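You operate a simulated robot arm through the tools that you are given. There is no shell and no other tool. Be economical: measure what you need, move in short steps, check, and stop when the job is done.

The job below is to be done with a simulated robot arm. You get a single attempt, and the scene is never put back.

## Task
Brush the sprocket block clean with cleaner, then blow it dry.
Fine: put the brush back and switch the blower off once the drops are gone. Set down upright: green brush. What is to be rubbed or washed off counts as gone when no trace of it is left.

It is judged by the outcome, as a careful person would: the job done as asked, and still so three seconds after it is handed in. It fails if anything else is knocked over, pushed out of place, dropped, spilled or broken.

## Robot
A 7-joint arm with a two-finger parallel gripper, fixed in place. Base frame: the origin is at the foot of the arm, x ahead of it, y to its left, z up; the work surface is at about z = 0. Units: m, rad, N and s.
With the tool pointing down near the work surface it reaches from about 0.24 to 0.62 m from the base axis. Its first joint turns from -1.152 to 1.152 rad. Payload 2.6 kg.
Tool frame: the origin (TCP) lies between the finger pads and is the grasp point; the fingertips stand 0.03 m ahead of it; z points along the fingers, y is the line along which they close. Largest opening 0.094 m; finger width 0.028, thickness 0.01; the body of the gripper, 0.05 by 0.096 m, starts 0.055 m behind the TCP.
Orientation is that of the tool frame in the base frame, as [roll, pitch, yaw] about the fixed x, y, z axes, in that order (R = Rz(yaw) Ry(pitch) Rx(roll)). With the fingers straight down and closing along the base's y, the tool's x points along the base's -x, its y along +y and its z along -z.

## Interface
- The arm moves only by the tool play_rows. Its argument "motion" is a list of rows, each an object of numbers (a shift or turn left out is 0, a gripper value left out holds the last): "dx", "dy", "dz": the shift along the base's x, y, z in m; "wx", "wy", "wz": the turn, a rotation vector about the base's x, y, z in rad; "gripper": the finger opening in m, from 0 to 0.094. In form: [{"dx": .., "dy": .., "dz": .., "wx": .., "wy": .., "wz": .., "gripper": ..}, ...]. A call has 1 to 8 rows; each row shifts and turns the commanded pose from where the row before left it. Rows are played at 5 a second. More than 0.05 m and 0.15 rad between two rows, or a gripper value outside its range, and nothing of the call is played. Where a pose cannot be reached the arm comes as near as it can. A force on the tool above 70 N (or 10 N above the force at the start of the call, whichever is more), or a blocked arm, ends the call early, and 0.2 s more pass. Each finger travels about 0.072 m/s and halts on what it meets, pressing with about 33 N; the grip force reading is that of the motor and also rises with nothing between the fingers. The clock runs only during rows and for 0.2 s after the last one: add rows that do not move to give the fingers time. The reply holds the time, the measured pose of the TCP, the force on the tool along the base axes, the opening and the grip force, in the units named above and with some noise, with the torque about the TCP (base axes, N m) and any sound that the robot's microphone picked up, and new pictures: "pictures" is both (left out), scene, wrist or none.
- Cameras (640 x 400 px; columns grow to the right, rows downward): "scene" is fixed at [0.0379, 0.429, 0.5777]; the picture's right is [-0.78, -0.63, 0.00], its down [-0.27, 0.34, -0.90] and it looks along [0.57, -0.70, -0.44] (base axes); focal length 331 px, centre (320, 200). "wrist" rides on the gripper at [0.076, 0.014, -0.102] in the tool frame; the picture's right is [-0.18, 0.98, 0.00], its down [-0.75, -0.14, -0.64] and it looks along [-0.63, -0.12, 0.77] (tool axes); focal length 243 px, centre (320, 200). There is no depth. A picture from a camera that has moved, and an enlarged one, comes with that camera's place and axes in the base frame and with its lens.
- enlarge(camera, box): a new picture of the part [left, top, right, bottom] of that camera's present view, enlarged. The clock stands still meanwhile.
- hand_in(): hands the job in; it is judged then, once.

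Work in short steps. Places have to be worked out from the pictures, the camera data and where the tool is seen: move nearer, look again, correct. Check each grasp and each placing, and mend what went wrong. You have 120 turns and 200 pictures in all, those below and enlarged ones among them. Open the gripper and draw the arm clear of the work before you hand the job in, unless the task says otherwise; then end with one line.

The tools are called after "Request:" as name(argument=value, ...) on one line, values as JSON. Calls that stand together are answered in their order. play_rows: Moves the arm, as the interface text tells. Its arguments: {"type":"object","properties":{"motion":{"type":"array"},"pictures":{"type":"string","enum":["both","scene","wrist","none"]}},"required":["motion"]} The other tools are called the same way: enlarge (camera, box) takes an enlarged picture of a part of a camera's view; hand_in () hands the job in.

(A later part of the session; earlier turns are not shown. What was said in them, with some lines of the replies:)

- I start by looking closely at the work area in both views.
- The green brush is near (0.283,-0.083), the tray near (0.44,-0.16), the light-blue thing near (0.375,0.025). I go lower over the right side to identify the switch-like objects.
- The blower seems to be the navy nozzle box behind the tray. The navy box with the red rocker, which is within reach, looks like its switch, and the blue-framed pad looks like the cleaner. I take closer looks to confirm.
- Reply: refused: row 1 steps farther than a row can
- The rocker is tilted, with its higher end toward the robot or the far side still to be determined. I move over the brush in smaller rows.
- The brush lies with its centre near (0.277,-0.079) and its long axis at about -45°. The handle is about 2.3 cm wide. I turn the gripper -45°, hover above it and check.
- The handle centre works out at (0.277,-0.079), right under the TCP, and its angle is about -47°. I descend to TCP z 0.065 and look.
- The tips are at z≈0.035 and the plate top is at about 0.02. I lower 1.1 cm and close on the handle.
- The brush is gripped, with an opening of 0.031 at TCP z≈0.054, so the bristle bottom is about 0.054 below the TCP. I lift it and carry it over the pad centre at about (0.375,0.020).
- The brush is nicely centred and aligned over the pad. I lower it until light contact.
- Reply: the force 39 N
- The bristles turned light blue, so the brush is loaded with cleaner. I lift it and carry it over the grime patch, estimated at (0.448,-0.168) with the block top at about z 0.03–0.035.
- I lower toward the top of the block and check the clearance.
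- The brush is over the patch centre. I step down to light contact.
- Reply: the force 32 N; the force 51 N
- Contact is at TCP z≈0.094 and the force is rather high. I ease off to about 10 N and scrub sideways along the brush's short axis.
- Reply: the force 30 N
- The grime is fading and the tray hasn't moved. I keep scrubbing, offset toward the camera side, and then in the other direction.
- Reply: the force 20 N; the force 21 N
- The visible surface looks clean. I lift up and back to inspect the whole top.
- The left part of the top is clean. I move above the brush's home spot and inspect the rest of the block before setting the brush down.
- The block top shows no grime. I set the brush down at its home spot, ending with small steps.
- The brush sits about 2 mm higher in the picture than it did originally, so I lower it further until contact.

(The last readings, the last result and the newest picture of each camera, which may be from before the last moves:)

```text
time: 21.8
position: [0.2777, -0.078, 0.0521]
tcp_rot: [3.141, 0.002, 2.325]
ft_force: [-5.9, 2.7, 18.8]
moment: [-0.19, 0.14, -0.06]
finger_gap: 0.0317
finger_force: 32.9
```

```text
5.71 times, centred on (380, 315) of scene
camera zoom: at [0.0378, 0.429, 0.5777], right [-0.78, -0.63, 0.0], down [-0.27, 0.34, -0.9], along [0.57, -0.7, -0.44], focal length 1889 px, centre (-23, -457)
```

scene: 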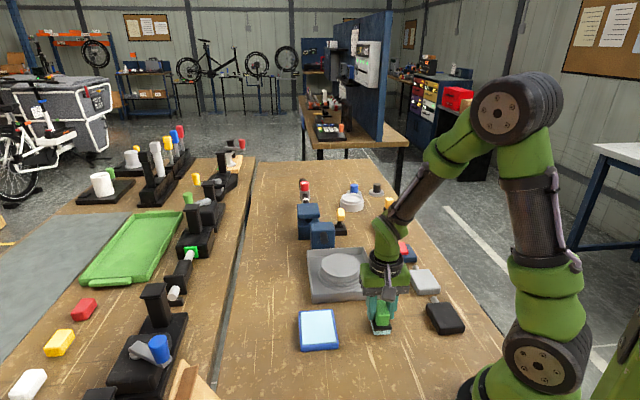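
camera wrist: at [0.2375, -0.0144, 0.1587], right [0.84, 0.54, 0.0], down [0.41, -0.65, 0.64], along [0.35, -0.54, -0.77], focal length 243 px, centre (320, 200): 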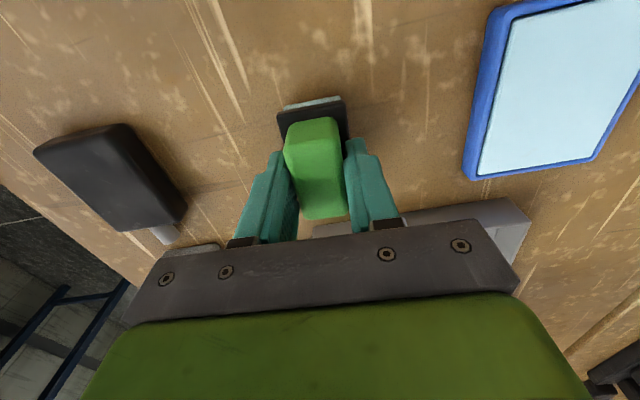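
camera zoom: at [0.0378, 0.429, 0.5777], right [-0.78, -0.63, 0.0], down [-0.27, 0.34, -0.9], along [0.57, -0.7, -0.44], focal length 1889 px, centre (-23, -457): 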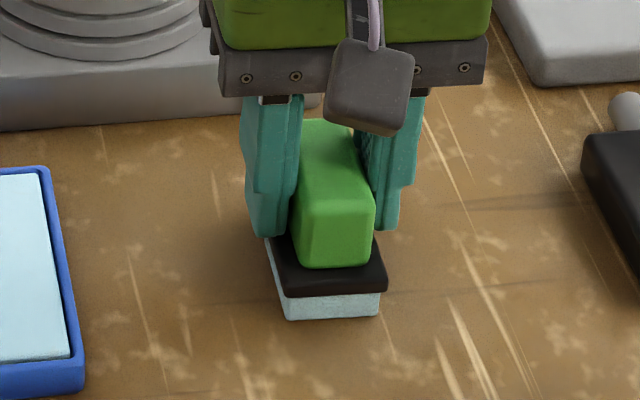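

Contact is made. I ease off 1 mm, open and lift straight up.

Request:
play_rows(motion=[{"dz": 0.001}, {"gripper": 0.05}, {"gripper": 0.06}, {"gripper": 0.06}, {"dz": 0.03}, {"dz": 0.04}, {"dz": 0.04}])

Request:
enlarge(camera="scene", box=[290, 230, 440, 350])

```text
time: 23.4
position: [0.2782, -0.0788, 0.1633]
tcp_rot: [3.141, 0.0, 2.327]
ft_force: [-0.4, 0.0, 0.2]
moment: [0.02, 0.02, -0.02]
finger_gap: 0.06
finger_force: 0.1
camera wrist: at [0.2377, -0.0142, 0.267], right [0.84, 0.54, 0.0], down [0.41, -0.65, 0.64], along [0.35, -0.54, -0.77], focal length 243 px, centre (320, 200)
```

scene: 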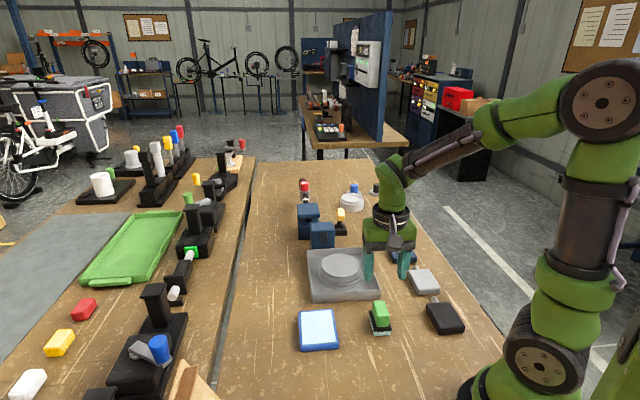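
wrist: 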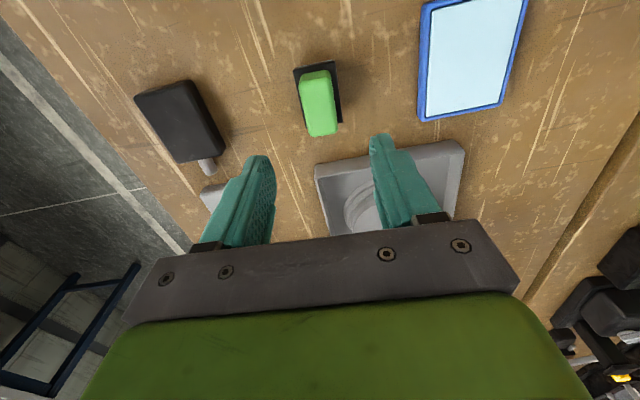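

```text
3.33 times, centred on (365, 290) of scene
camera zoom: at [0.0379, 0.429, 0.5777], right [-0.78, -0.63, 0.0], down [-0.27, 0.34, -0.9], along [0.57, -0.7, -0.44], focal length 1102 px, centre (170, -100)
```

zoom: 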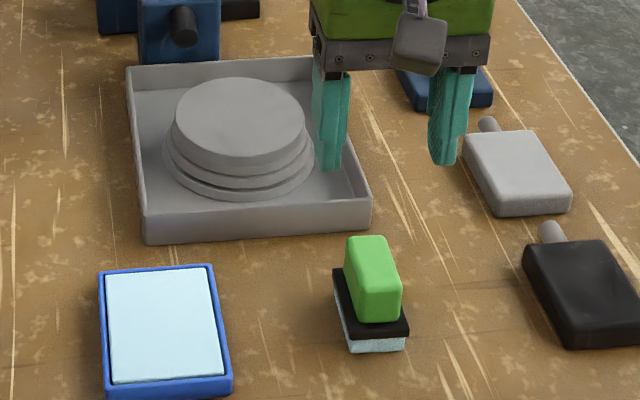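

The brush is standing upright at its home. Now I turn the gripper back and look closely at the block for traces and drops.

Request:
play_rows(motion=[{"dx": 0.022, "dy": -0.012, "dz": 0.006, "wz": 0.135, "gripper": 0.02}, {"dx": 0.022, "dy": -0.012, "dz": 0.006, "wz": 0.135}, {"dx": 0.022, "dy": -0.012, "dz": 0.006, "wz": 0.135}, {"dx": 0.022, "dy": -0.012, "dz": 0.006, "wz": 0.135}, {"dx": 0.022, "dy": -0.012, "dz": 0.006, "wz": 0.135}, {"dx": 0.022, "dy": -0.012, "dz": 0.006, "wz": 0.135}], pictures="wrist")

Request:
enlarge(camera="wrist", box=[230, 20, 430, 150])

```text
time: 24.8
position: [0.4107, -0.1521, 0.1977]
tcp_rot: [3.14, 0.0, 3.138]
ft_force: [-0.7, -0.9, -0.2]
moment: [-0.01, -0.03, -0.02]
finger_gap: 0.0199
finger_force: 0.1
camera wrist: at [0.3361, -0.1365, 0.3023], right [0.19, 0.98, 0.0], down [0.75, -0.14, 0.64], along [0.63, -0.12, -0.77], focal length 243 px, centre (320, 200)
```

wrist: 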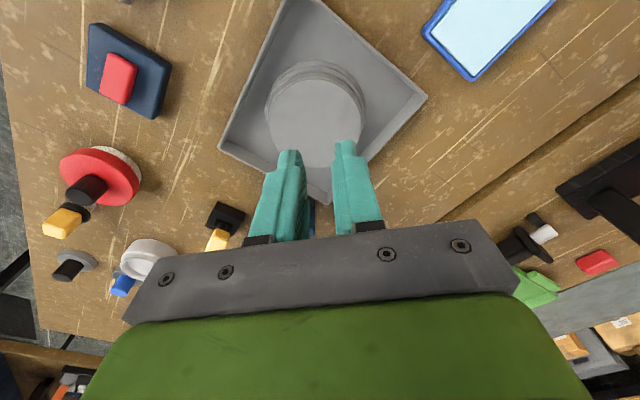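

```text
3.08 times, centred on (330, 85) of wrist
camera zoom: at [0.3361, -0.1365, 0.3023], right [0.19, 0.98, 0.0], down [0.75, -0.14, 0.64], along [0.63, -0.12, -0.77], focal length 746 px, centre (289, 554)
```

zoom: 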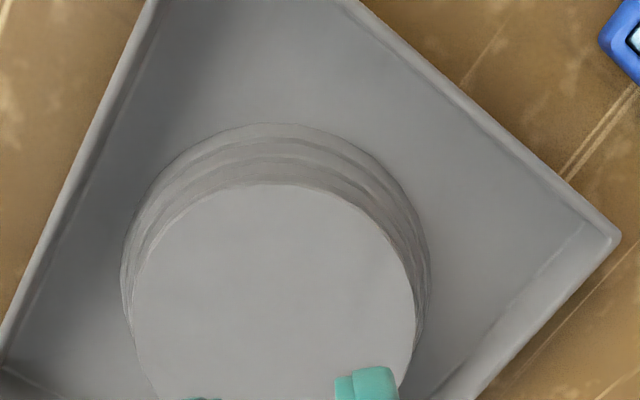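

Request:
play_rows(motion=[{"dx": -0.03, "dy": -0.04}, {"dx": -0.01, "dy": -0.045}, {"dy": -0.045}], pictures="none")

Request:
enlarge(camera="scene", box=[315, 250, 370, 290])

Request:
enlarge(camera="wrist", box=[360, 0, 640, 180])

Request:
enlarge(camera="wrist", box=[160, 0, 380, 150])

```text
time: 25.6
position: [0.3691, -0.2819, 0.1975]
tcp_rot: [3.139, -0.001, 3.135]
ft_force: [-0.3, -0.5, -0.1]
moment: [-0.04, 0.0, 0.02]
finger_gap: 0.0197
finger_force: 0.1
```

```text
10.00 times, centred on (342, 270) of scene
camera zoom: at [0.0378, 0.429, 0.5777], right [-0.78, -0.63, 0.0], down [-0.27, 0.34, -0.9], along [0.57, -0.7, -0.44], focal length 3306 px, centre (95, -500)
```

zoom: 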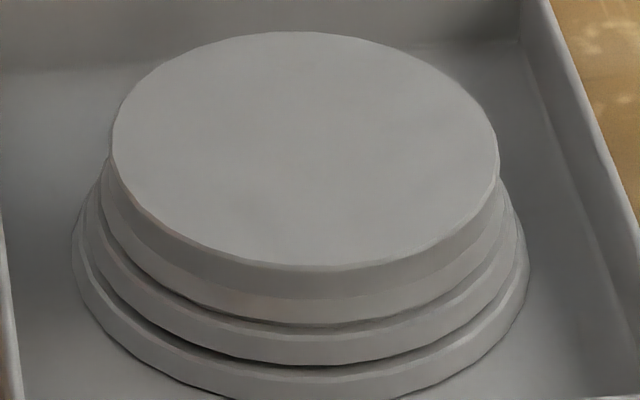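

```text
2.22 times, centred on (500, 90) of wrist
camera zoom: at [0.2948, -0.2674, 0.3019], right [0.19, 0.98, 0.0], down [0.75, -0.15, 0.64], along [0.63, -0.12, -0.77], focal length 539 px, centre (-80, 444)
```

zoom: 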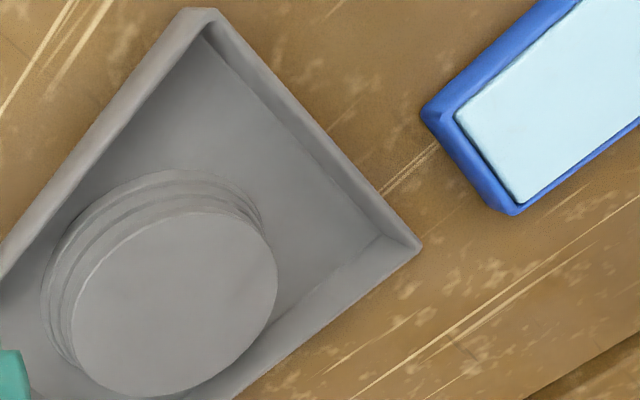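

```text
2.67 times, centred on (270, 75) of wrist
camera zoom: at [0.2948, -0.2674, 0.3019], right [0.19, 0.98, 0.0], down [0.75, -0.15, 0.64], along [0.63, -0.12, -0.77], focal length 647 px, centre (453, 533)
```

zoom: 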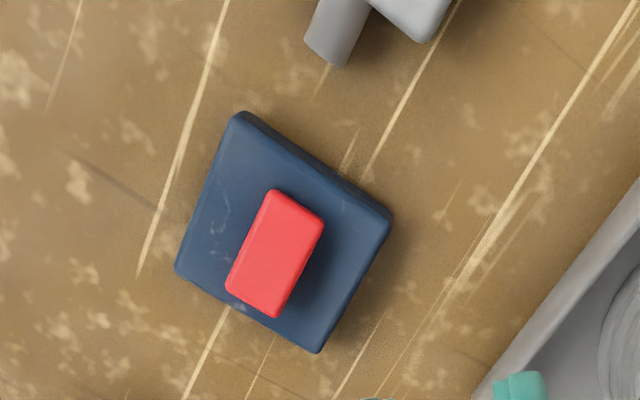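

The block looks clean apart from barely visible faint marks, which I'll check again later. The rocker's far end (+x,-y) is the raised one, near (0.376,-0.366), so I move the closed fingers above it.

Request:
play_rows(motion=[{"dx": 0.005, "dy": -0.044, "gripper": 0.0}, {"dx": 0.005, "dy": -0.043}, {"dz": -0.04}, {"dz": -0.04}, {"dz": -0.02}])

Request:
enlarge(camera="scene", box=[360, 210, 440, 275])

Request:
enlarge(camera="wrist", box=[230, 80, 400, 230])

```text
time: 26.8
position: [0.3804, -0.3681, 0.0981]
tcp_rot: [3.14, 0.0, 3.135]
ft_force: [0.0, -0.5, 0.6]
moment: [-0.01, -0.01, -0.01]
finger_gap: 0.0
finger_force: 32.5
camera wrist: at [0.3057, -0.3549, 0.2025], right [0.19, 0.98, 0.0], down [0.75, -0.15, 0.64], along [0.63, -0.12, -0.77], focal length 243 px, centre (320, 200)
```

scene: 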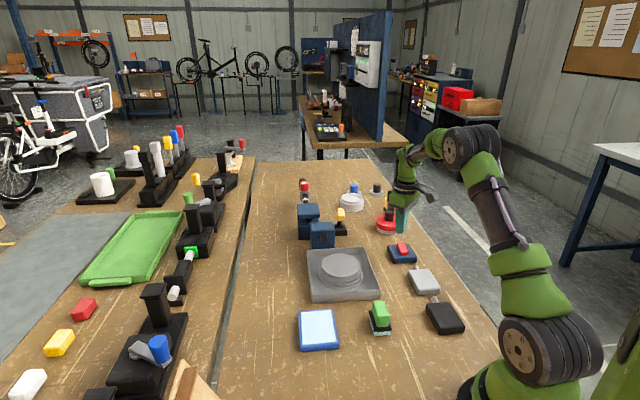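
wrist: 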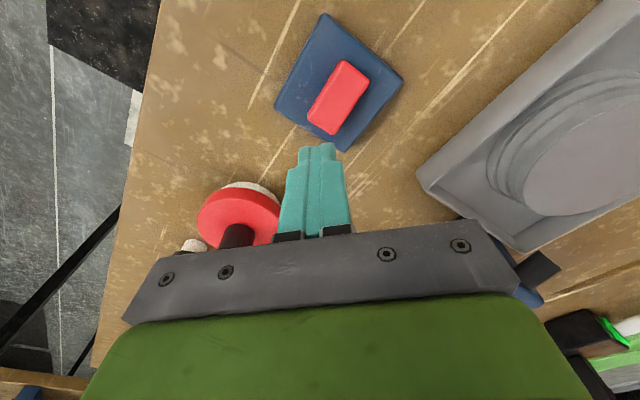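

```text
6.15 times, centred on (400, 242) of scene
camera zoom: at [0.0379, 0.429, 0.5777], right [-0.78, -0.63, 0.0], down [-0.27, 0.34, -0.9], along [0.57, -0.7, -0.44], focal length 2034 px, centre (-172, -62)
```

zoom: 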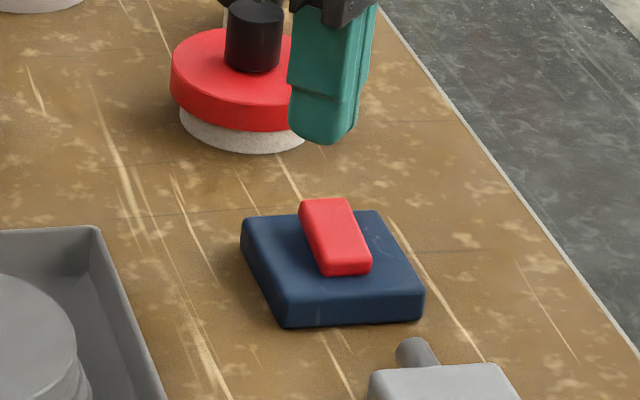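

```text
2.67 times, centred on (315, 155) of wrist
camera zoom: at [0.3057, -0.3549, 0.2025], right [0.19, 0.98, 0.0], down [0.75, -0.15, 0.64], along [0.63, -0.12, -0.77], focal length 647 px, centre (333, 320)
```

zoom: 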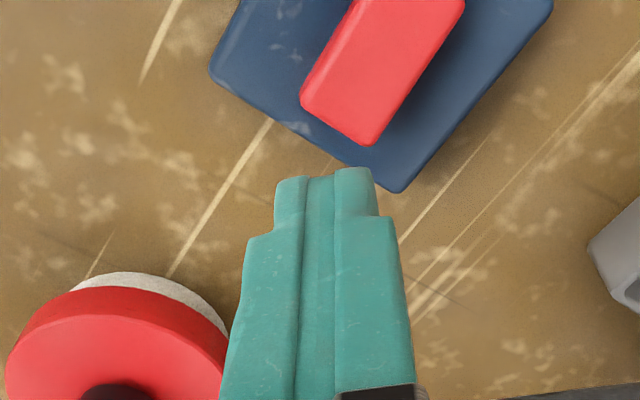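

Far end refined to (0.3755,-0.366), z≈0.037, and the fingers are in line with it. I descend and press in small steps, listening for the blower.

Request:
play_rows(motion=[{"dx": -0.003, "dy": 0.001, "dz": -0.02}, {"dz": -0.008}, {"dz": -0.003}, {"dz": -0.002}], pictures="none")

Request:
play_rows(motion=[{"dz": -0.002}, {"dz": -0.002}], pictures="none")

```text
time: 27.8
position: [0.3783, -0.3674, 0.0655]
tcp_rot: [-3.141, 0.0, 3.135]
ft_force: [0.5, -1.0, 1.3]
moment: [-0.04, -0.05, 0.02]
finger_gap: 0.0
finger_force: 33.2
```

```text
time: 28.4
position: [0.3783, -0.3674, 0.063]
tcp_rot: [-3.138, 0.002, 3.134]
ft_force: [4.0, -4.6, 6.6]
moment: [-0.06, -0.02, 0.0]
finger_gap: 0.0
finger_force: 33.2
```

Contact with the rocker at a few N. I continue pressing.

Request:
play_rows(motion=[{"dz": -0.002}, {"dz": -0.002}], pictures="none")

Request:
enlarge(camera="scene", box=[360, 210, 440, 275])

```text
time: 29.0
position: [0.3786, -0.368, 0.0638]
tcp_rot: [-3.137, 0.006, 3.135]
ft_force: [-3.0, 2.8, 39.6]
moment: [0.5, 0.63, 0.0]
finger_gap: 0.0
finger_force: 32.9
```

```text
6.15 times, centred on (400, 242) of scene
camera zoom: at [0.0377, 0.4292, 0.5776], right [-0.78, -0.63, 0.0], down [-0.27, 0.34, -0.9], along [0.57, -0.7, -0.44], focal length 2034 px, centre (-172, -62)
```

zoom: 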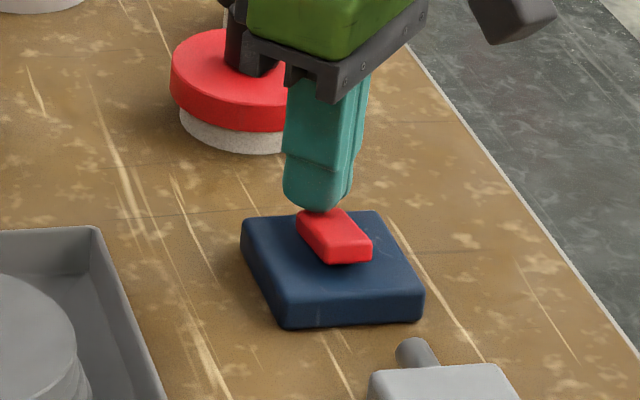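

The rocker has tipped over and its near end is now raised. I lift off and look at the block.

Request:
play_rows(motion=[{"dz": 0.02}, {"dz": 0.03}, {"dz": 0.03}, {}, {}])

Request:
enlarge(camera="scene", box=[300, 200, 440, 300])

Request:
enlarge(camera="scene", box=[315, 250, 370, 290])

```text
time: 30.2
position: [0.3779, -0.3675, 0.1369]
tcp_rot: [-3.141, 0.002, 3.136]
ft_force: [-0.1, 0.4, 0.0]
moment: [-0.02, 0.01, 0.01]
finger_gap: 0.0
finger_force: 32.7
camera wrist: at [0.3032, -0.3538, 0.2415], right [0.19, 0.98, 0.0], down [0.75, -0.15, 0.64], along [0.63, -0.12, -0.77], focal length 243 px, centre (320, 200)
```

scene: 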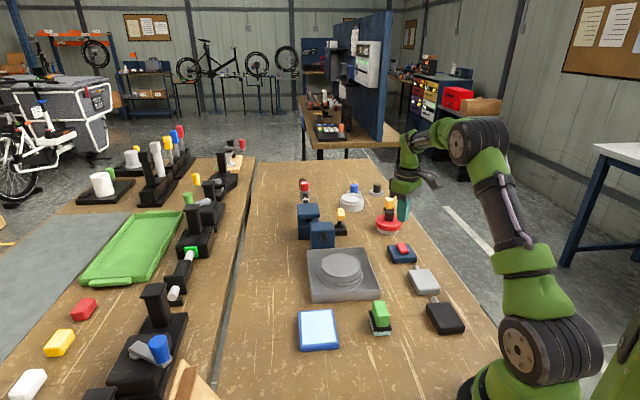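
wrist: 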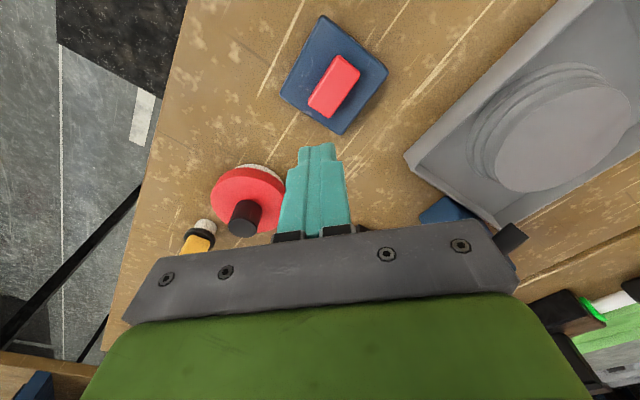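

```text
4.00 times, centred on (370, 250) of scene
camera zoom: at [0.0379, 0.429, 0.5777], right [-0.78, -0.63, 0.0], down [-0.27, 0.34, -0.9], along [0.57, -0.7, -0.44], focal length 1322 px, centre (120, 0)
```

zoom: 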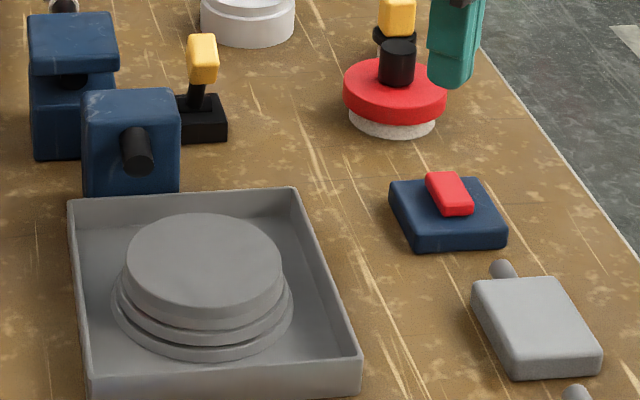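

```text
10.00 times, centred on (342, 270) of scene
camera zoom: at [0.0379, 0.429, 0.5777], right [-0.78, -0.63, 0.0], down [-0.27, 0.34, -0.9], along [0.57, -0.7, -0.44], focal length 3306 px, centre (95, -500)
```

zoom: 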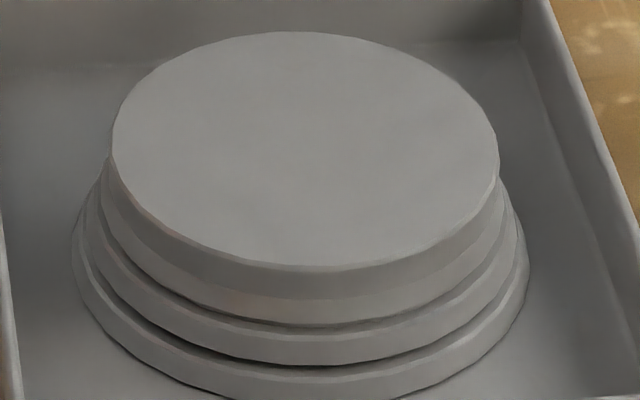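

No sound was reported, so I check which way the rocker stands now.

Request:
enlarge(camera="scene", box=[370, 230, 430, 270])

Request:
enlarge(camera="wrist", box=[260, 0, 400, 140])

Request:
enlarge(camera="wrist", box=[440, 30, 640, 220])

```text
10.00 times, centred on (400, 250) of scene
camera zoom: at [0.0379, 0.429, 0.5777], right [-0.78, -0.63, 0.0], down [-0.27, 0.34, -0.9], along [0.57, -0.7, -0.44], focal length 3306 px, centre (-480, -300)
```

zoom: 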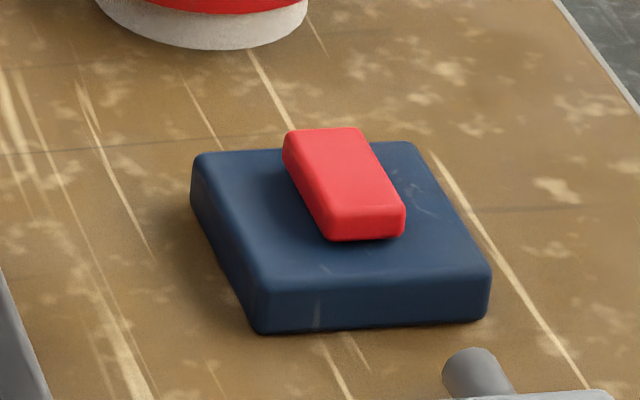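

```text
2.86 times, centred on (330, 70) of wrist
camera zoom: at [0.3032, -0.3538, 0.2415], right [0.19, 0.98, 0.0], down [0.75, -0.15, 0.64], along [0.63, -0.12, -0.77], focal length 693 px, centre (291, 571)
```

zoom: 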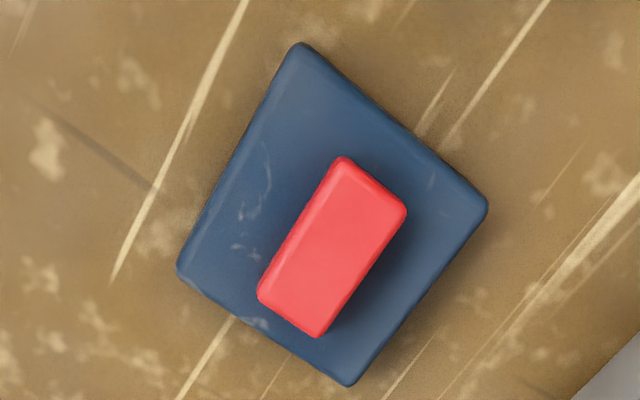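

```text
2.11 times, centred on (540, 125) of wrist
camera zoom: at [0.3032, -0.3538, 0.2415], right [0.19, 0.98, 0.0], down [0.75, -0.15, 0.64], along [0.63, -0.12, -0.77], focal length 511 px, centre (-143, 358)
```

zoom: 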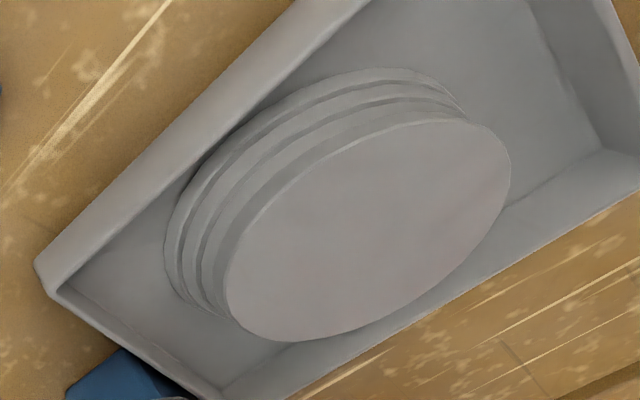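

The rocker's tilt has changed but not as far as when pressed. I wait a moment to see whether it settles or the blower makes a sound.

Request:
play_rows(motion=[{}, {}, {}, {}, {}, {}], pictures="none")

Request:
enlarge(camera="scene", box=[370, 230, 430, 270])

Request:
enlarge(camera="scene", box=[300, 215, 360, 260])

```text
time: 31.6
position: [0.3793, -0.3662, 0.1371]
tcp_rot: [3.14, 0.0, 3.136]
ft_force: [0.8, 0.4, 0.5]
moment: [0.0, 0.01, -0.01]
finger_gap: 0.0
finger_force: 32.9
```

```text
10.00 times, centred on (400, 250) of scene
camera zoom: at [0.0379, 0.429, 0.5777], right [-0.78, -0.63, 0.0], down [-0.27, 0.34, -0.9], along [0.57, -0.7, -0.44], focal length 3306 px, centre (-480, -300)
```

zoom: 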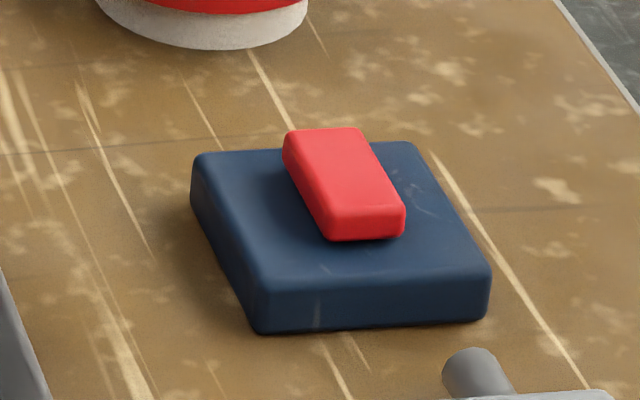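

```text
8.89 times, centred on (330, 238) of scene
camera zoom: at [0.0379, 0.429, 0.5777], right [-0.78, -0.63, 0.0], down [-0.27, 0.34, -0.9], along [0.57, -0.7, -0.44], focal length 2939 px, centre (231, -133)
```

zoom: 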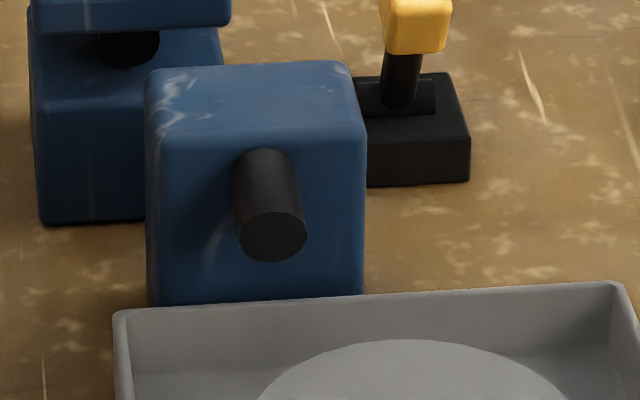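

The rocker is now about flat, as if it came back to a middle position, and there is no sound. I turn the closed fingers 45° so their thin side lies along the rocker, then press its far end more fully.

Request:
play_rows(motion=[{"wz": 0.14, "dx": -0.003, "dy": 0.001}, {"wz": 0.14}, {"wz": 0.14}, {"wz": 0.14}, {"wz": 0.14, "dz": -0.02}, {"wz": 0.085, "dz": -0.02}, {"dz": -0.015}])

Request:
enlarge(camera="scene", box=[360, 210, 440, 275])

Request:
enlarge(camera="wrist", box=[230, 60, 410, 220])

```text
time: 33.2
position: [0.3743, -0.3667, 0.0826]
tcp_rot: [-3.141, 0.0, -2.36]
ft_force: [-0.5, 0.3, 0.2]
moment: [-0.01, 0.04, 0.0]
finger_gap: 0.0001
finger_force: 33.2
camera wrist: at [0.3113, -0.4103, 0.1862], right [-0.56, 0.83, 0.0], down [0.63, 0.43, 0.64], along [0.53, 0.36, -0.77], focal length 243 px, centre (320, 200)
```

scene: 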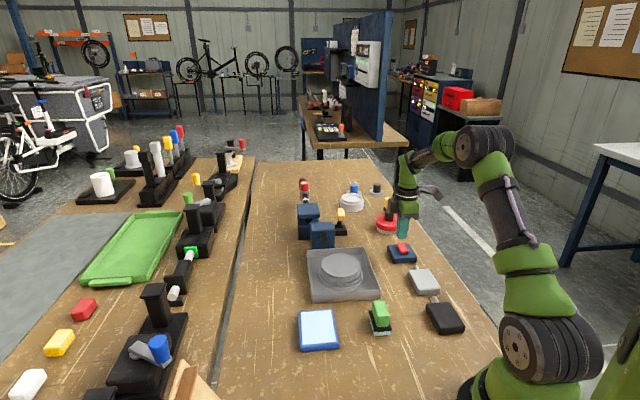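
wrist: 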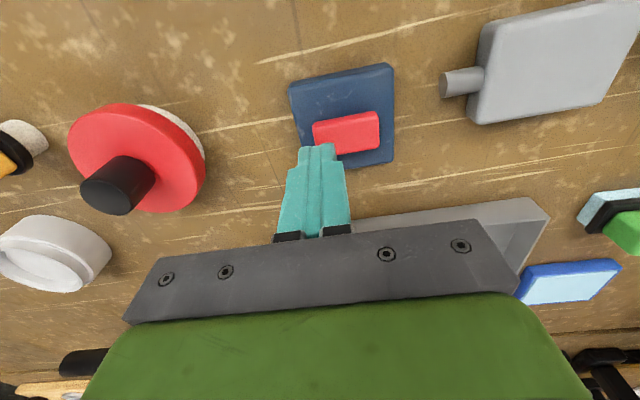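

```text
6.15 times, centred on (400, 242) of scene
camera zoom: at [0.0379, 0.429, 0.5777], right [-0.78, -0.63, 0.0], down [-0.27, 0.34, -0.9], along [0.57, -0.7, -0.44], focal length 2034 px, centre (-172, -62)
```

zoom: 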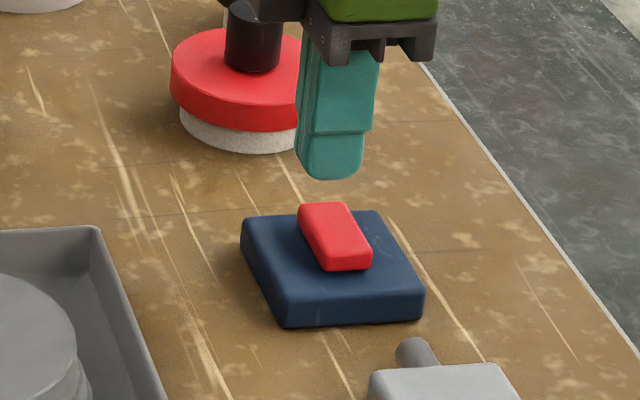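

```text
2.50 times, centred on (320, 140) of wrist
camera zoom: at [0.3113, -0.4103, 0.1862], right [-0.56, 0.83, 0.0], down [0.63, 0.43, 0.64], along [0.53, 0.36, -0.77], focal length 606 px, centre (320, 350)
```

zoom: 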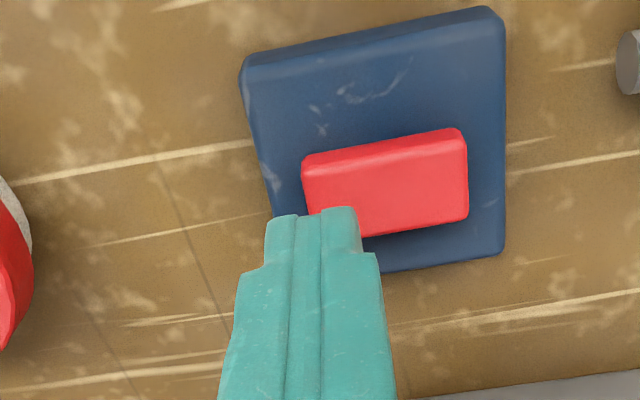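

The finger tip is aligned with the far end of the rocker. I press down in steps.

Request:
play_rows(motion=[{"dz": -0.012}, {"dz": -0.004}, {"dz": -0.003}, {"dz": -0.002}], pictures="none")

Request:
play_rows(motion=[{"dz": -0.002}, {"dz": -0.002}, {"dz": -0.001}], pictures="none")

Request:
enlarge(camera="wrist", box=[230, 60, 410, 220])

```text
time: 34.2
position: [0.3744, -0.3666, 0.0628]
tcp_rot: [-3.138, -0.001, -2.362]
ft_force: [3.6, -2.7, 3.0]
moment: [-0.07, -0.03, 0.05]
finger_gap: 0.0001
finger_force: 32.7
```

```text
time: 35.0
position: [0.3752, -0.3666, 0.0618]
tcp_rot: [-3.135, -0.001, -2.366]
ft_force: [-16.0, 12.8, 52.4]
moment: [0.59, 0.93, -0.01]
finger_gap: 0.0
finger_force: 33.3
```

```text
2.50 times, centred on (320, 140) of wrist
camera zoom: at [0.3114, -0.41, 0.1654], right [-0.56, 0.83, -0.01], down [0.63, 0.43, 0.64], along [0.54, 0.35, -0.77], focal length 606 px, centre (320, 350)
```

zoom: 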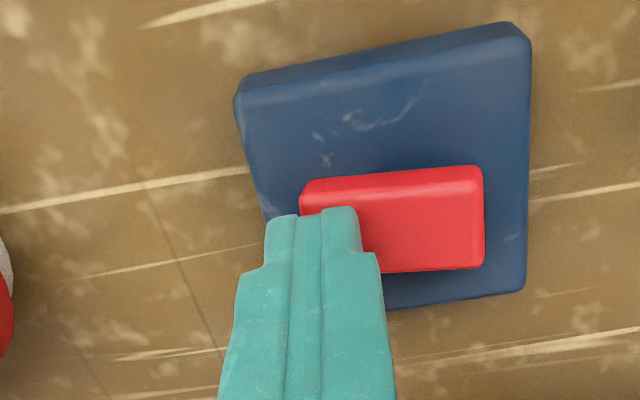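

It has reached a hard stop with the near end raised. I release and check whether it stays tipped and whether anything happens.

Request:
play_rows(motion=[{"dz": 0.01}, {"dz": 0.02}, {"dz": 0.03}, {}, {}], pictures="wrist")

Request:
enlarge(camera="scene", box=[370, 230, 430, 270])

Request:
enlarge(camera="scene", box=[300, 215, 390, 300])

```text
time: 36.2
position: [0.3747, -0.3651, 0.1161]
tcp_rot: [-3.141, 0.0, -2.363]
ft_force: [0.7, 0.6, 0.0]
moment: [-0.01, 0.02, 0.0]
finger_gap: 0.0
finger_force: 33.5
camera wrist: at [0.3113, -0.4095, 0.2203], right [-0.56, 0.83, 0.0], down [0.64, 0.43, 0.64], along [0.53, 0.36, -0.77], focal length 243 px, centre (320, 200)
```

wrist: 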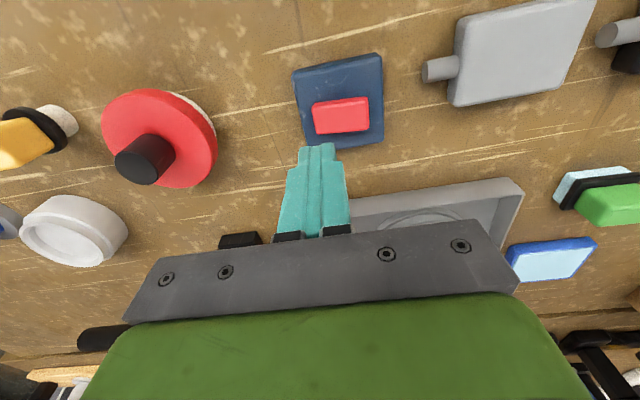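

```text
10.00 times, centred on (400, 250) of scene
camera zoom: at [0.0379, 0.429, 0.5777], right [-0.78, -0.63, 0.0], down [-0.27, 0.34, -0.9], along [0.57, -0.7, -0.44], focal length 3306 px, centre (-480, -300)
```

zoom: 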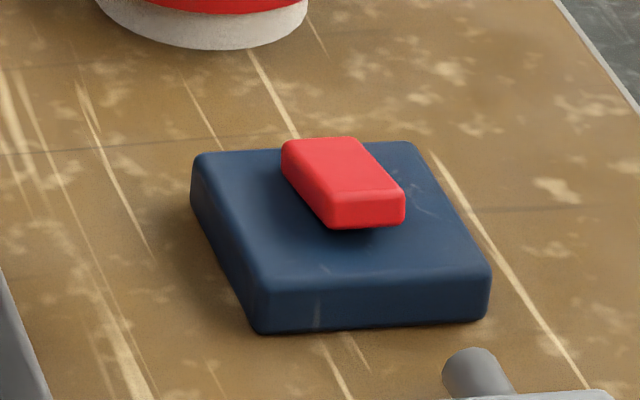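

```text
4.71 times, centred on (345, 258) of scene
camera zoom: at [0.0379, 0.429, 0.5777], right [-0.78, -0.63, 0.0], down [-0.27, 0.34, -0.9], along [0.57, -0.7, -0.44], focal length 1556 px, centre (202, -71)
```

zoom: 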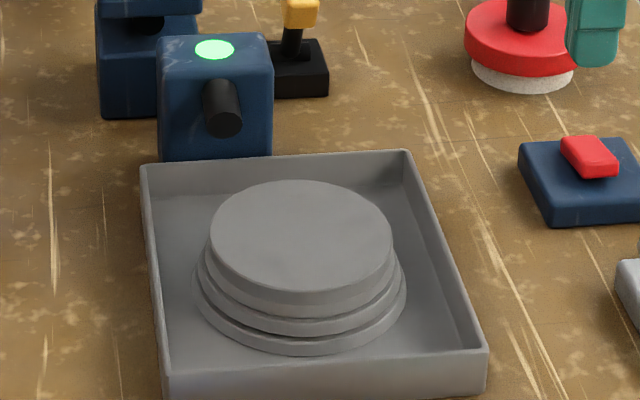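

The blower's green lamp is now lit and the rocker stays tipped, so it is on. I let it blow for a few seconds and watch the block.

Request:
play_rows(motion=[{}, {}, {}, {}, {}, {}, {}, {}], pictures="none")

Request:
enlarge(camera="scene", box=[315, 250, 370, 290])

Request:
play_rows(motion=[{}, {}, {}, {}, {}, {}, {}, {}], pictures="none")

Request:
enlarge(camera="scene", box=[315, 250, 370, 290])

```text
time: 38.0
position: [0.3738, -0.3655, 0.1164]
tcp_rot: [3.141, 0.0, -2.363]
ft_force: [-0.7, -0.2, 0.1]
moment: [0.0, 0.0, 0.01]
finger_gap: 0.0
finger_force: 32.9
```

```text
10.00 times, centred on (342, 270) of scene
camera zoom: at [0.0379, 0.429, 0.5777], right [-0.78, -0.63, 0.0], down [-0.27, 0.34, -0.9], along [0.57, -0.7, -0.44], focal length 3306 px, centre (95, -500)
```

zoom: 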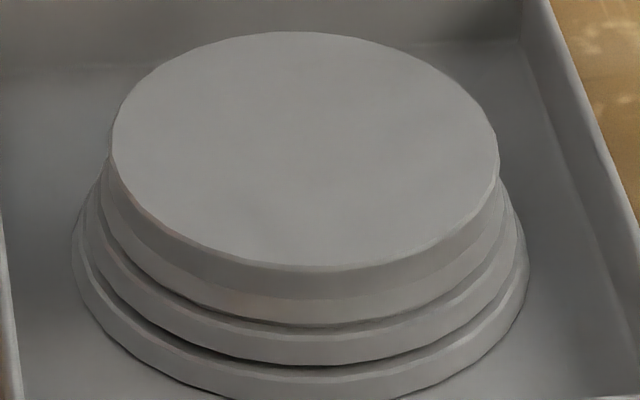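

```text
time: 39.8
position: [0.374, -0.3661, 0.1168]
tcp_rot: [3.14, 0.0, -2.363]
ft_force: [-0.6, 0.3, 0.0]
moment: [0.01, -0.02, 0.02]
finger_gap: 0.0001
finger_force: 32.7
```

```text
10.00 times, centred on (342, 270) of scene
camera zoom: at [0.0379, 0.429, 0.5777], right [-0.78, -0.63, 0.0], down [-0.27, 0.34, -0.9], along [0.57, -0.7, -0.44], focal length 3306 px, centre (95, -500)
```

zoom: 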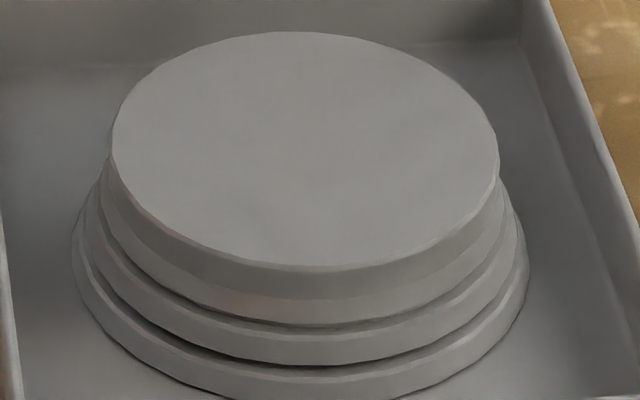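

The lamp is on but no drops are discernible from here. I bring the wrist camera over the block for a close look while it blows.

Request:
play_rows(motion=[{"dz": 0.033}, {"dx": 0.015, "dy": 0.036}, {"dx": 0.015, "dy": 0.036}, {"dx": 0.015, "dy": 0.036}, {"dx": 0.015, "dy": 0.036}, {"dx": 0.015, "dy": 0.036}, {"dx": 0.014, "dy": 0.034}], pictures="wrist")

Request:
enlarge(camera="wrist", box=[230, 10, 420, 160])

```text
time: 41.4
position: [0.4635, -0.1516, 0.1504]
tcp_rot: [-3.141, 0.0, -2.363]
ft_force: [-0.5, -0.9, 0.4]
moment: [0.0, 0.0, 0.0]
finger_gap: 0.0
finger_force: 33.2
camera wrist: at [0.4009, -0.195, 0.2535], right [-0.56, 0.83, 0.0], down [0.64, 0.43, 0.64], along [0.53, 0.36, -0.77], focal length 243 px, centre (320, 200)
```

wrist: 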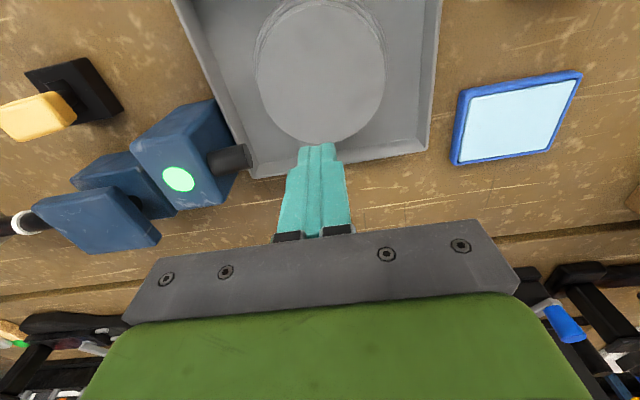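

```text
2.67 times, centred on (325, 85) of wrist
camera zoom: at [0.4009, -0.195, 0.2535], right [-0.56, 0.83, 0.0], down [0.64, 0.43, 0.64], along [0.53, 0.36, -0.77], focal length 647 px, centre (307, 507)
```

zoom: 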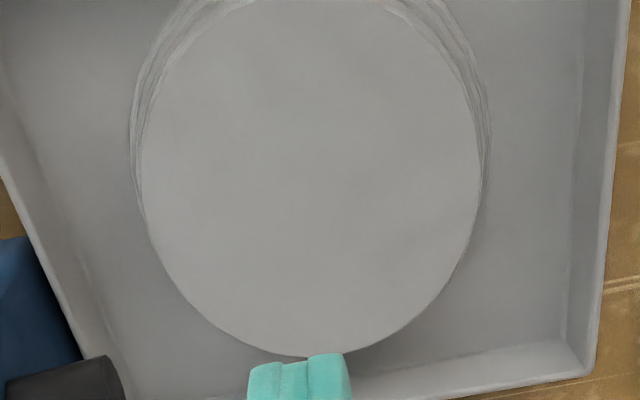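

The block looks clean and dry, with no trace or drop in view. I let it blow a little longer and then return to the switch, this time above its raised near end at about (0.347,-0.339).

Request:
play_rows(motion=[{}, {}, {}, {}, {}, {}, {}, {}], pictures="none")

Request:
play_rows(motion=[{"dx": -0.02, "dy": -0.032}, {"dx": -0.02, "dy": -0.032}, {"dx": -0.02, "dy": -0.032}, {"dx": -0.02, "dy": -0.032}, {"dx": -0.02, "dy": -0.032}, {"dx": -0.0165, "dy": -0.0275}, {"dz": -0.03}, {"dz": -0.03}])

Request:
enlarge(camera="wrist", box=[230, 60, 410, 220])

Request:
enlarge(camera="scene", box=[300, 215, 440, 300])

```text
time: 43.2
position: [0.4639, -0.1509, 0.1492]
tcp_rot: [3.141, 0.001, -2.362]
ft_force: [0.0, -0.3, 0.1]
moment: [0.03, 0.03, -0.01]
finger_gap: 0.0001
finger_force: 33.0
```

```text
time: 45.0
position: [0.3478, -0.3395, 0.0892]
tcp_rot: [-3.141, 0.0, -2.362]
ft_force: [-0.5, -0.6, 0.9]
moment: [0.0, 0.0, 0.01]
finger_gap: 0.0002
finger_force: 32.8
camera wrist: at [0.2836, -0.3835, 0.192], right [-0.56, 0.83, 0.0], down [0.64, 0.43, 0.64], along [0.53, 0.36, -0.77], focal length 243 px, centre (320, 200)
```

scene: 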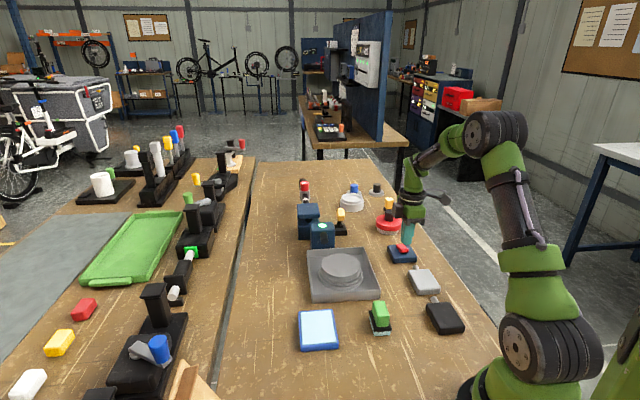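
wrist: 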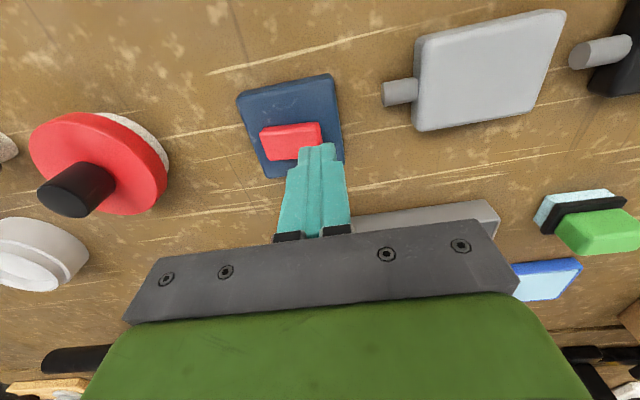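

```text
2.50 times, centred on (320, 140) of wrist
camera zoom: at [0.2836, -0.3835, 0.192], right [-0.56, 0.83, 0.0], down [0.64, 0.43, 0.64], along [0.53, 0.36, -0.77], focal length 606 px, centre (320, 350)
```

zoom: 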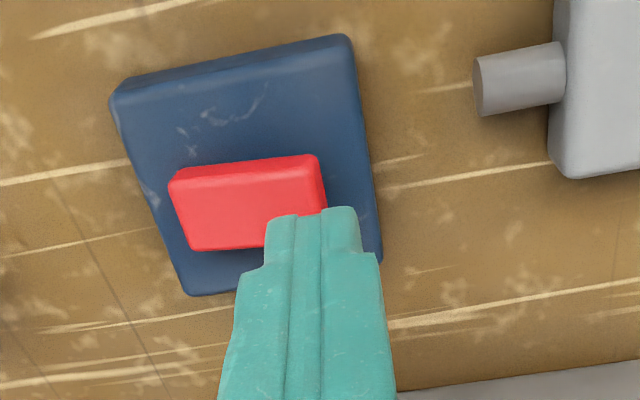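

```text
4.57 times, centred on (370, 258) of scene
camera zoom: at [0.0379, 0.429, 0.5777], right [-0.78, -0.63, 0.0], down [-0.27, 0.34, -0.9], along [0.57, -0.7, -0.44], focal length 1511 px, centre (91, -63)
```

zoom: 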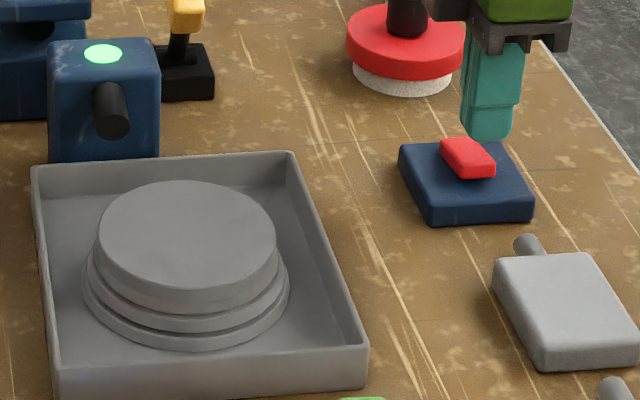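

The fingers are aligned with the raised near end. I press it down with the same depth as before.

Request:
play_rows(motion=[{"dz": -0.018}, {"dz": -0.005}, {"dz": -0.003}, {"dz": -0.002}, {"dz": -0.002}, {"dz": -0.002}], pictures="none")

Request:
enlarge(camera="scene", box=[300, 215, 440, 300])

```text
time: 46.4
position: [0.3459, -0.3388, 0.0609]
tcp_rot: [3.14, 0.001, -2.37]
ft_force: [-5.6, 3.6, 9.9]
moment: [0.06, 0.06, 0.02]
finger_gap: 0.0
finger_force: 33.0
stopped in row 6: the force on the tool passed its limit at 74 N (the readings are from after the stop); the commanded pose is now the measured one
```

```text
4.57 times, centred on (370, 258) of scene
camera zoom: at [0.0378, 0.429, 0.5777], right [-0.78, -0.63, 0.0], down [-0.27, 0.34, -0.9], along [0.57, -0.7, -0.44], focal length 1511 px, centre (91, -63)
```

zoom: 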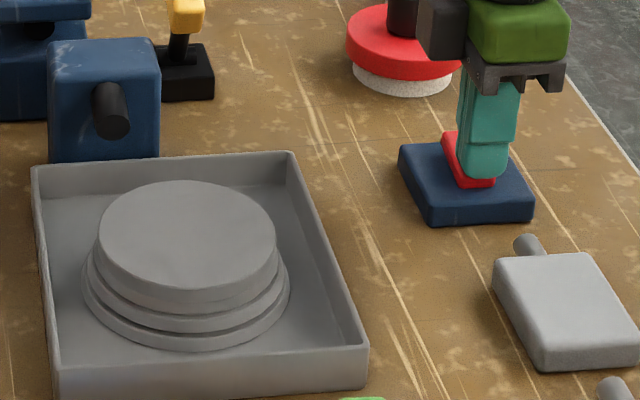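

The lamp is off. I lift clear, open the gripper and check everything once more.

Request:
play_rows(motion=[{"dz": 0.03}, {"dz": 0.045}, {"dz": 0.045, "gripper": 0.06}, {"dz": 0.04, "dx": -0.02}, {"dz": 0.03, "dx": -0.02}, {}, {}])

Request:
enlarge(camera="scene", box=[290, 210, 440, 340])

Request:
enlarge(camera="scene", box=[310, 245, 375, 295])

```text
time: 48.0
position: [0.3061, -0.3393, 0.2514]
tcp_rot: [3.14, 0.002, -2.368]
ft_force: [1.2, 0.8, -0.7]
moment: [0.01, -0.01, 0.01]
finger_gap: 0.0601
finger_force: 0.1
camera wrist: at [0.2433, -0.3828, 0.3549], right [-0.55, 0.83, 0.0], down [0.64, 0.42, 0.64], along [0.53, 0.36, -0.77], focal length 243 px, centre (320, 200)
```

scene: 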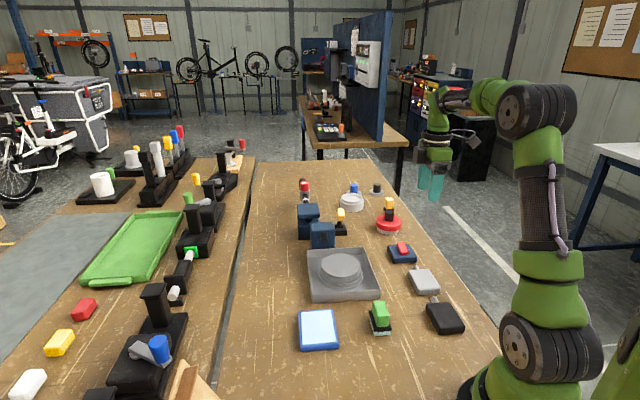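
wrist: 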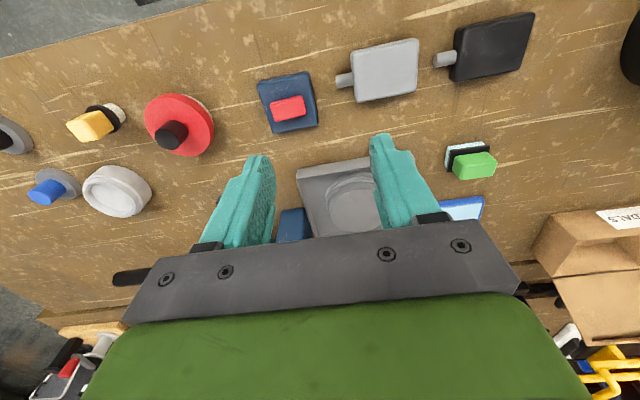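

```text
3.08 times, centred on (365, 275) of scene
camera zoom: at [0.0379, 0.429, 0.5777], right [-0.78, -0.63, 0.0], down [-0.27, 0.34, -0.9], along [0.57, -0.7, -0.44], focal length 1017 px, centre (182, -31)
```

zoom: 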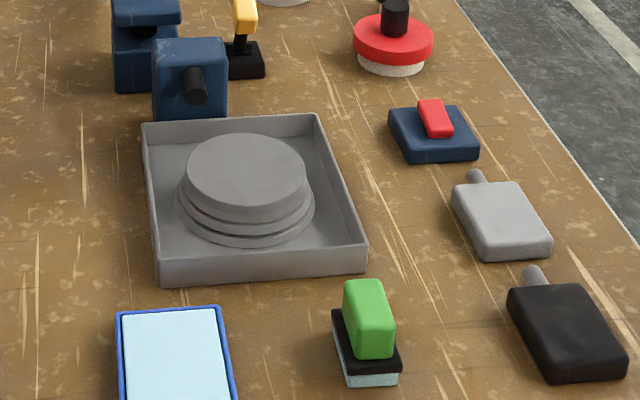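

```text
8.00 times, centred on (342, 270) of scene
camera zoom: at [0.0379, 0.429, 0.5777], right [-0.78, -0.63, 0.0], down [-0.27, 0.34, -0.9], along [0.57, -0.7, -0.44], focal length 2645 px, centre (140, -360)
```

zoom: 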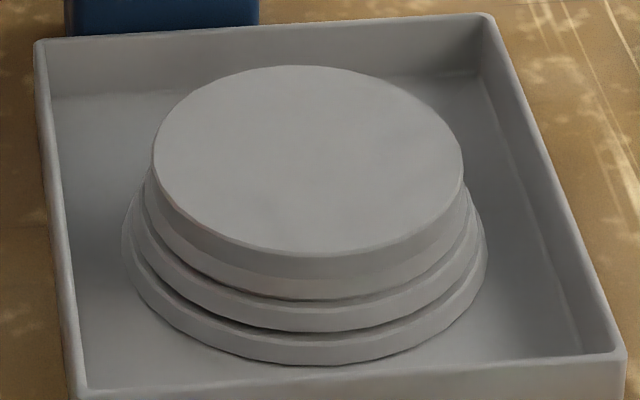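

The blower is off, the brush is upright at home and nothing else has moved. One last magnified look at the block's top to rule out faint traces.

Request:
enlarge(camera="scene", box=[320, 253, 344, 268])

Request:
enlarge(camera="scene", box=[342, 253, 366, 268])

Request:
enlarge(camera="scene", box=[330, 264, 354, 279])

```text
16.00 times, centred on (332, 260) of scene
camera zoom: at [0.0379, 0.429, 0.5777], right [-0.78, -0.63, 0.0], down [-0.27, 0.34, -0.9], along [0.57, -0.7, -0.44], focal length 5290 px, centre (128, -768)
```

zoom: 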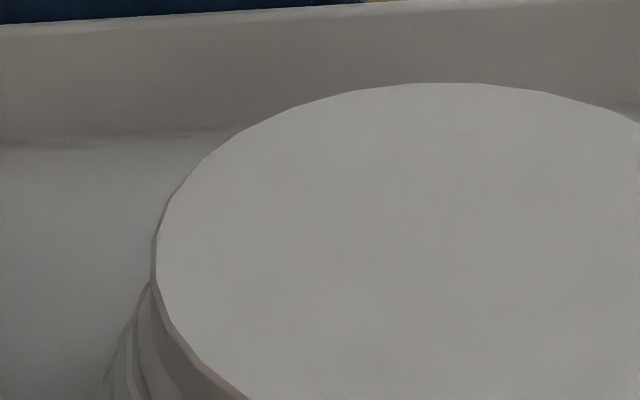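

```text
16.00 times, centred on (354, 260) of scene
camera zoom: at [0.0379, 0.429, 0.5777], right [-0.78, -0.63, 0.0], down [-0.27, 0.34, -0.9], along [0.57, -0.7, -0.44], focal length 5290 px, centre (-224, -768)
```

zoom: 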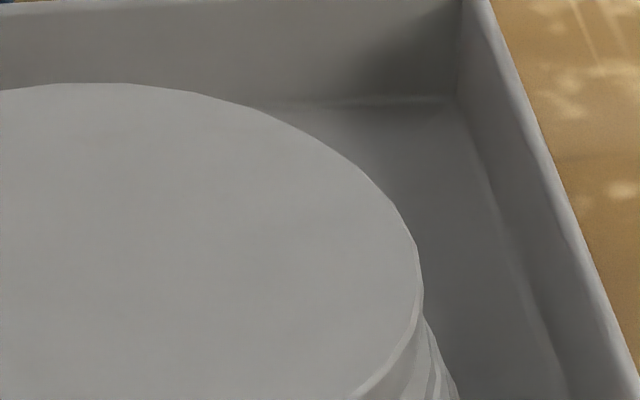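

```text
16.00 times, centred on (342, 272) of scene
camera zoom: at [0.0379, 0.429, 0.5777], right [-0.78, -0.63, 0.0], down [-0.27, 0.34, -0.9], along [0.57, -0.7, -0.44], focal length 5290 px, centre (-32, -944)
```

zoom: 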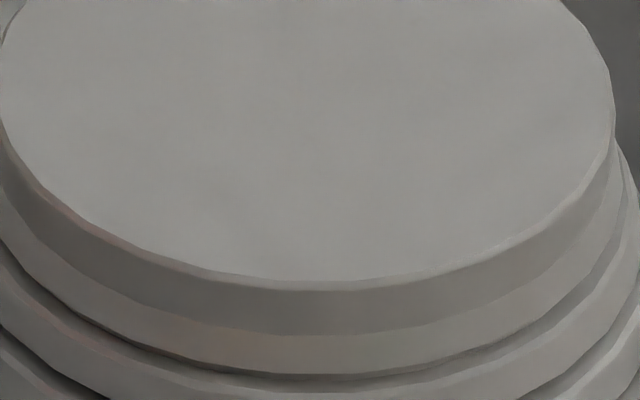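

The top is uniformly clean and dry, the blower lamp is off, the brush stands upright at its home spot, and the arm is clear with the gripper open. I hand it in.

Request:
hand_in()

```text
The job is handed in.
```

I brushed the sprocket block with cleaner until no grime showed. I then ran the blower for about 10 seconds and switched it off, and put the green brush back upright. I never saw distinct drops on the block, so "dry" rests on the blowing time and the clean close-up views.
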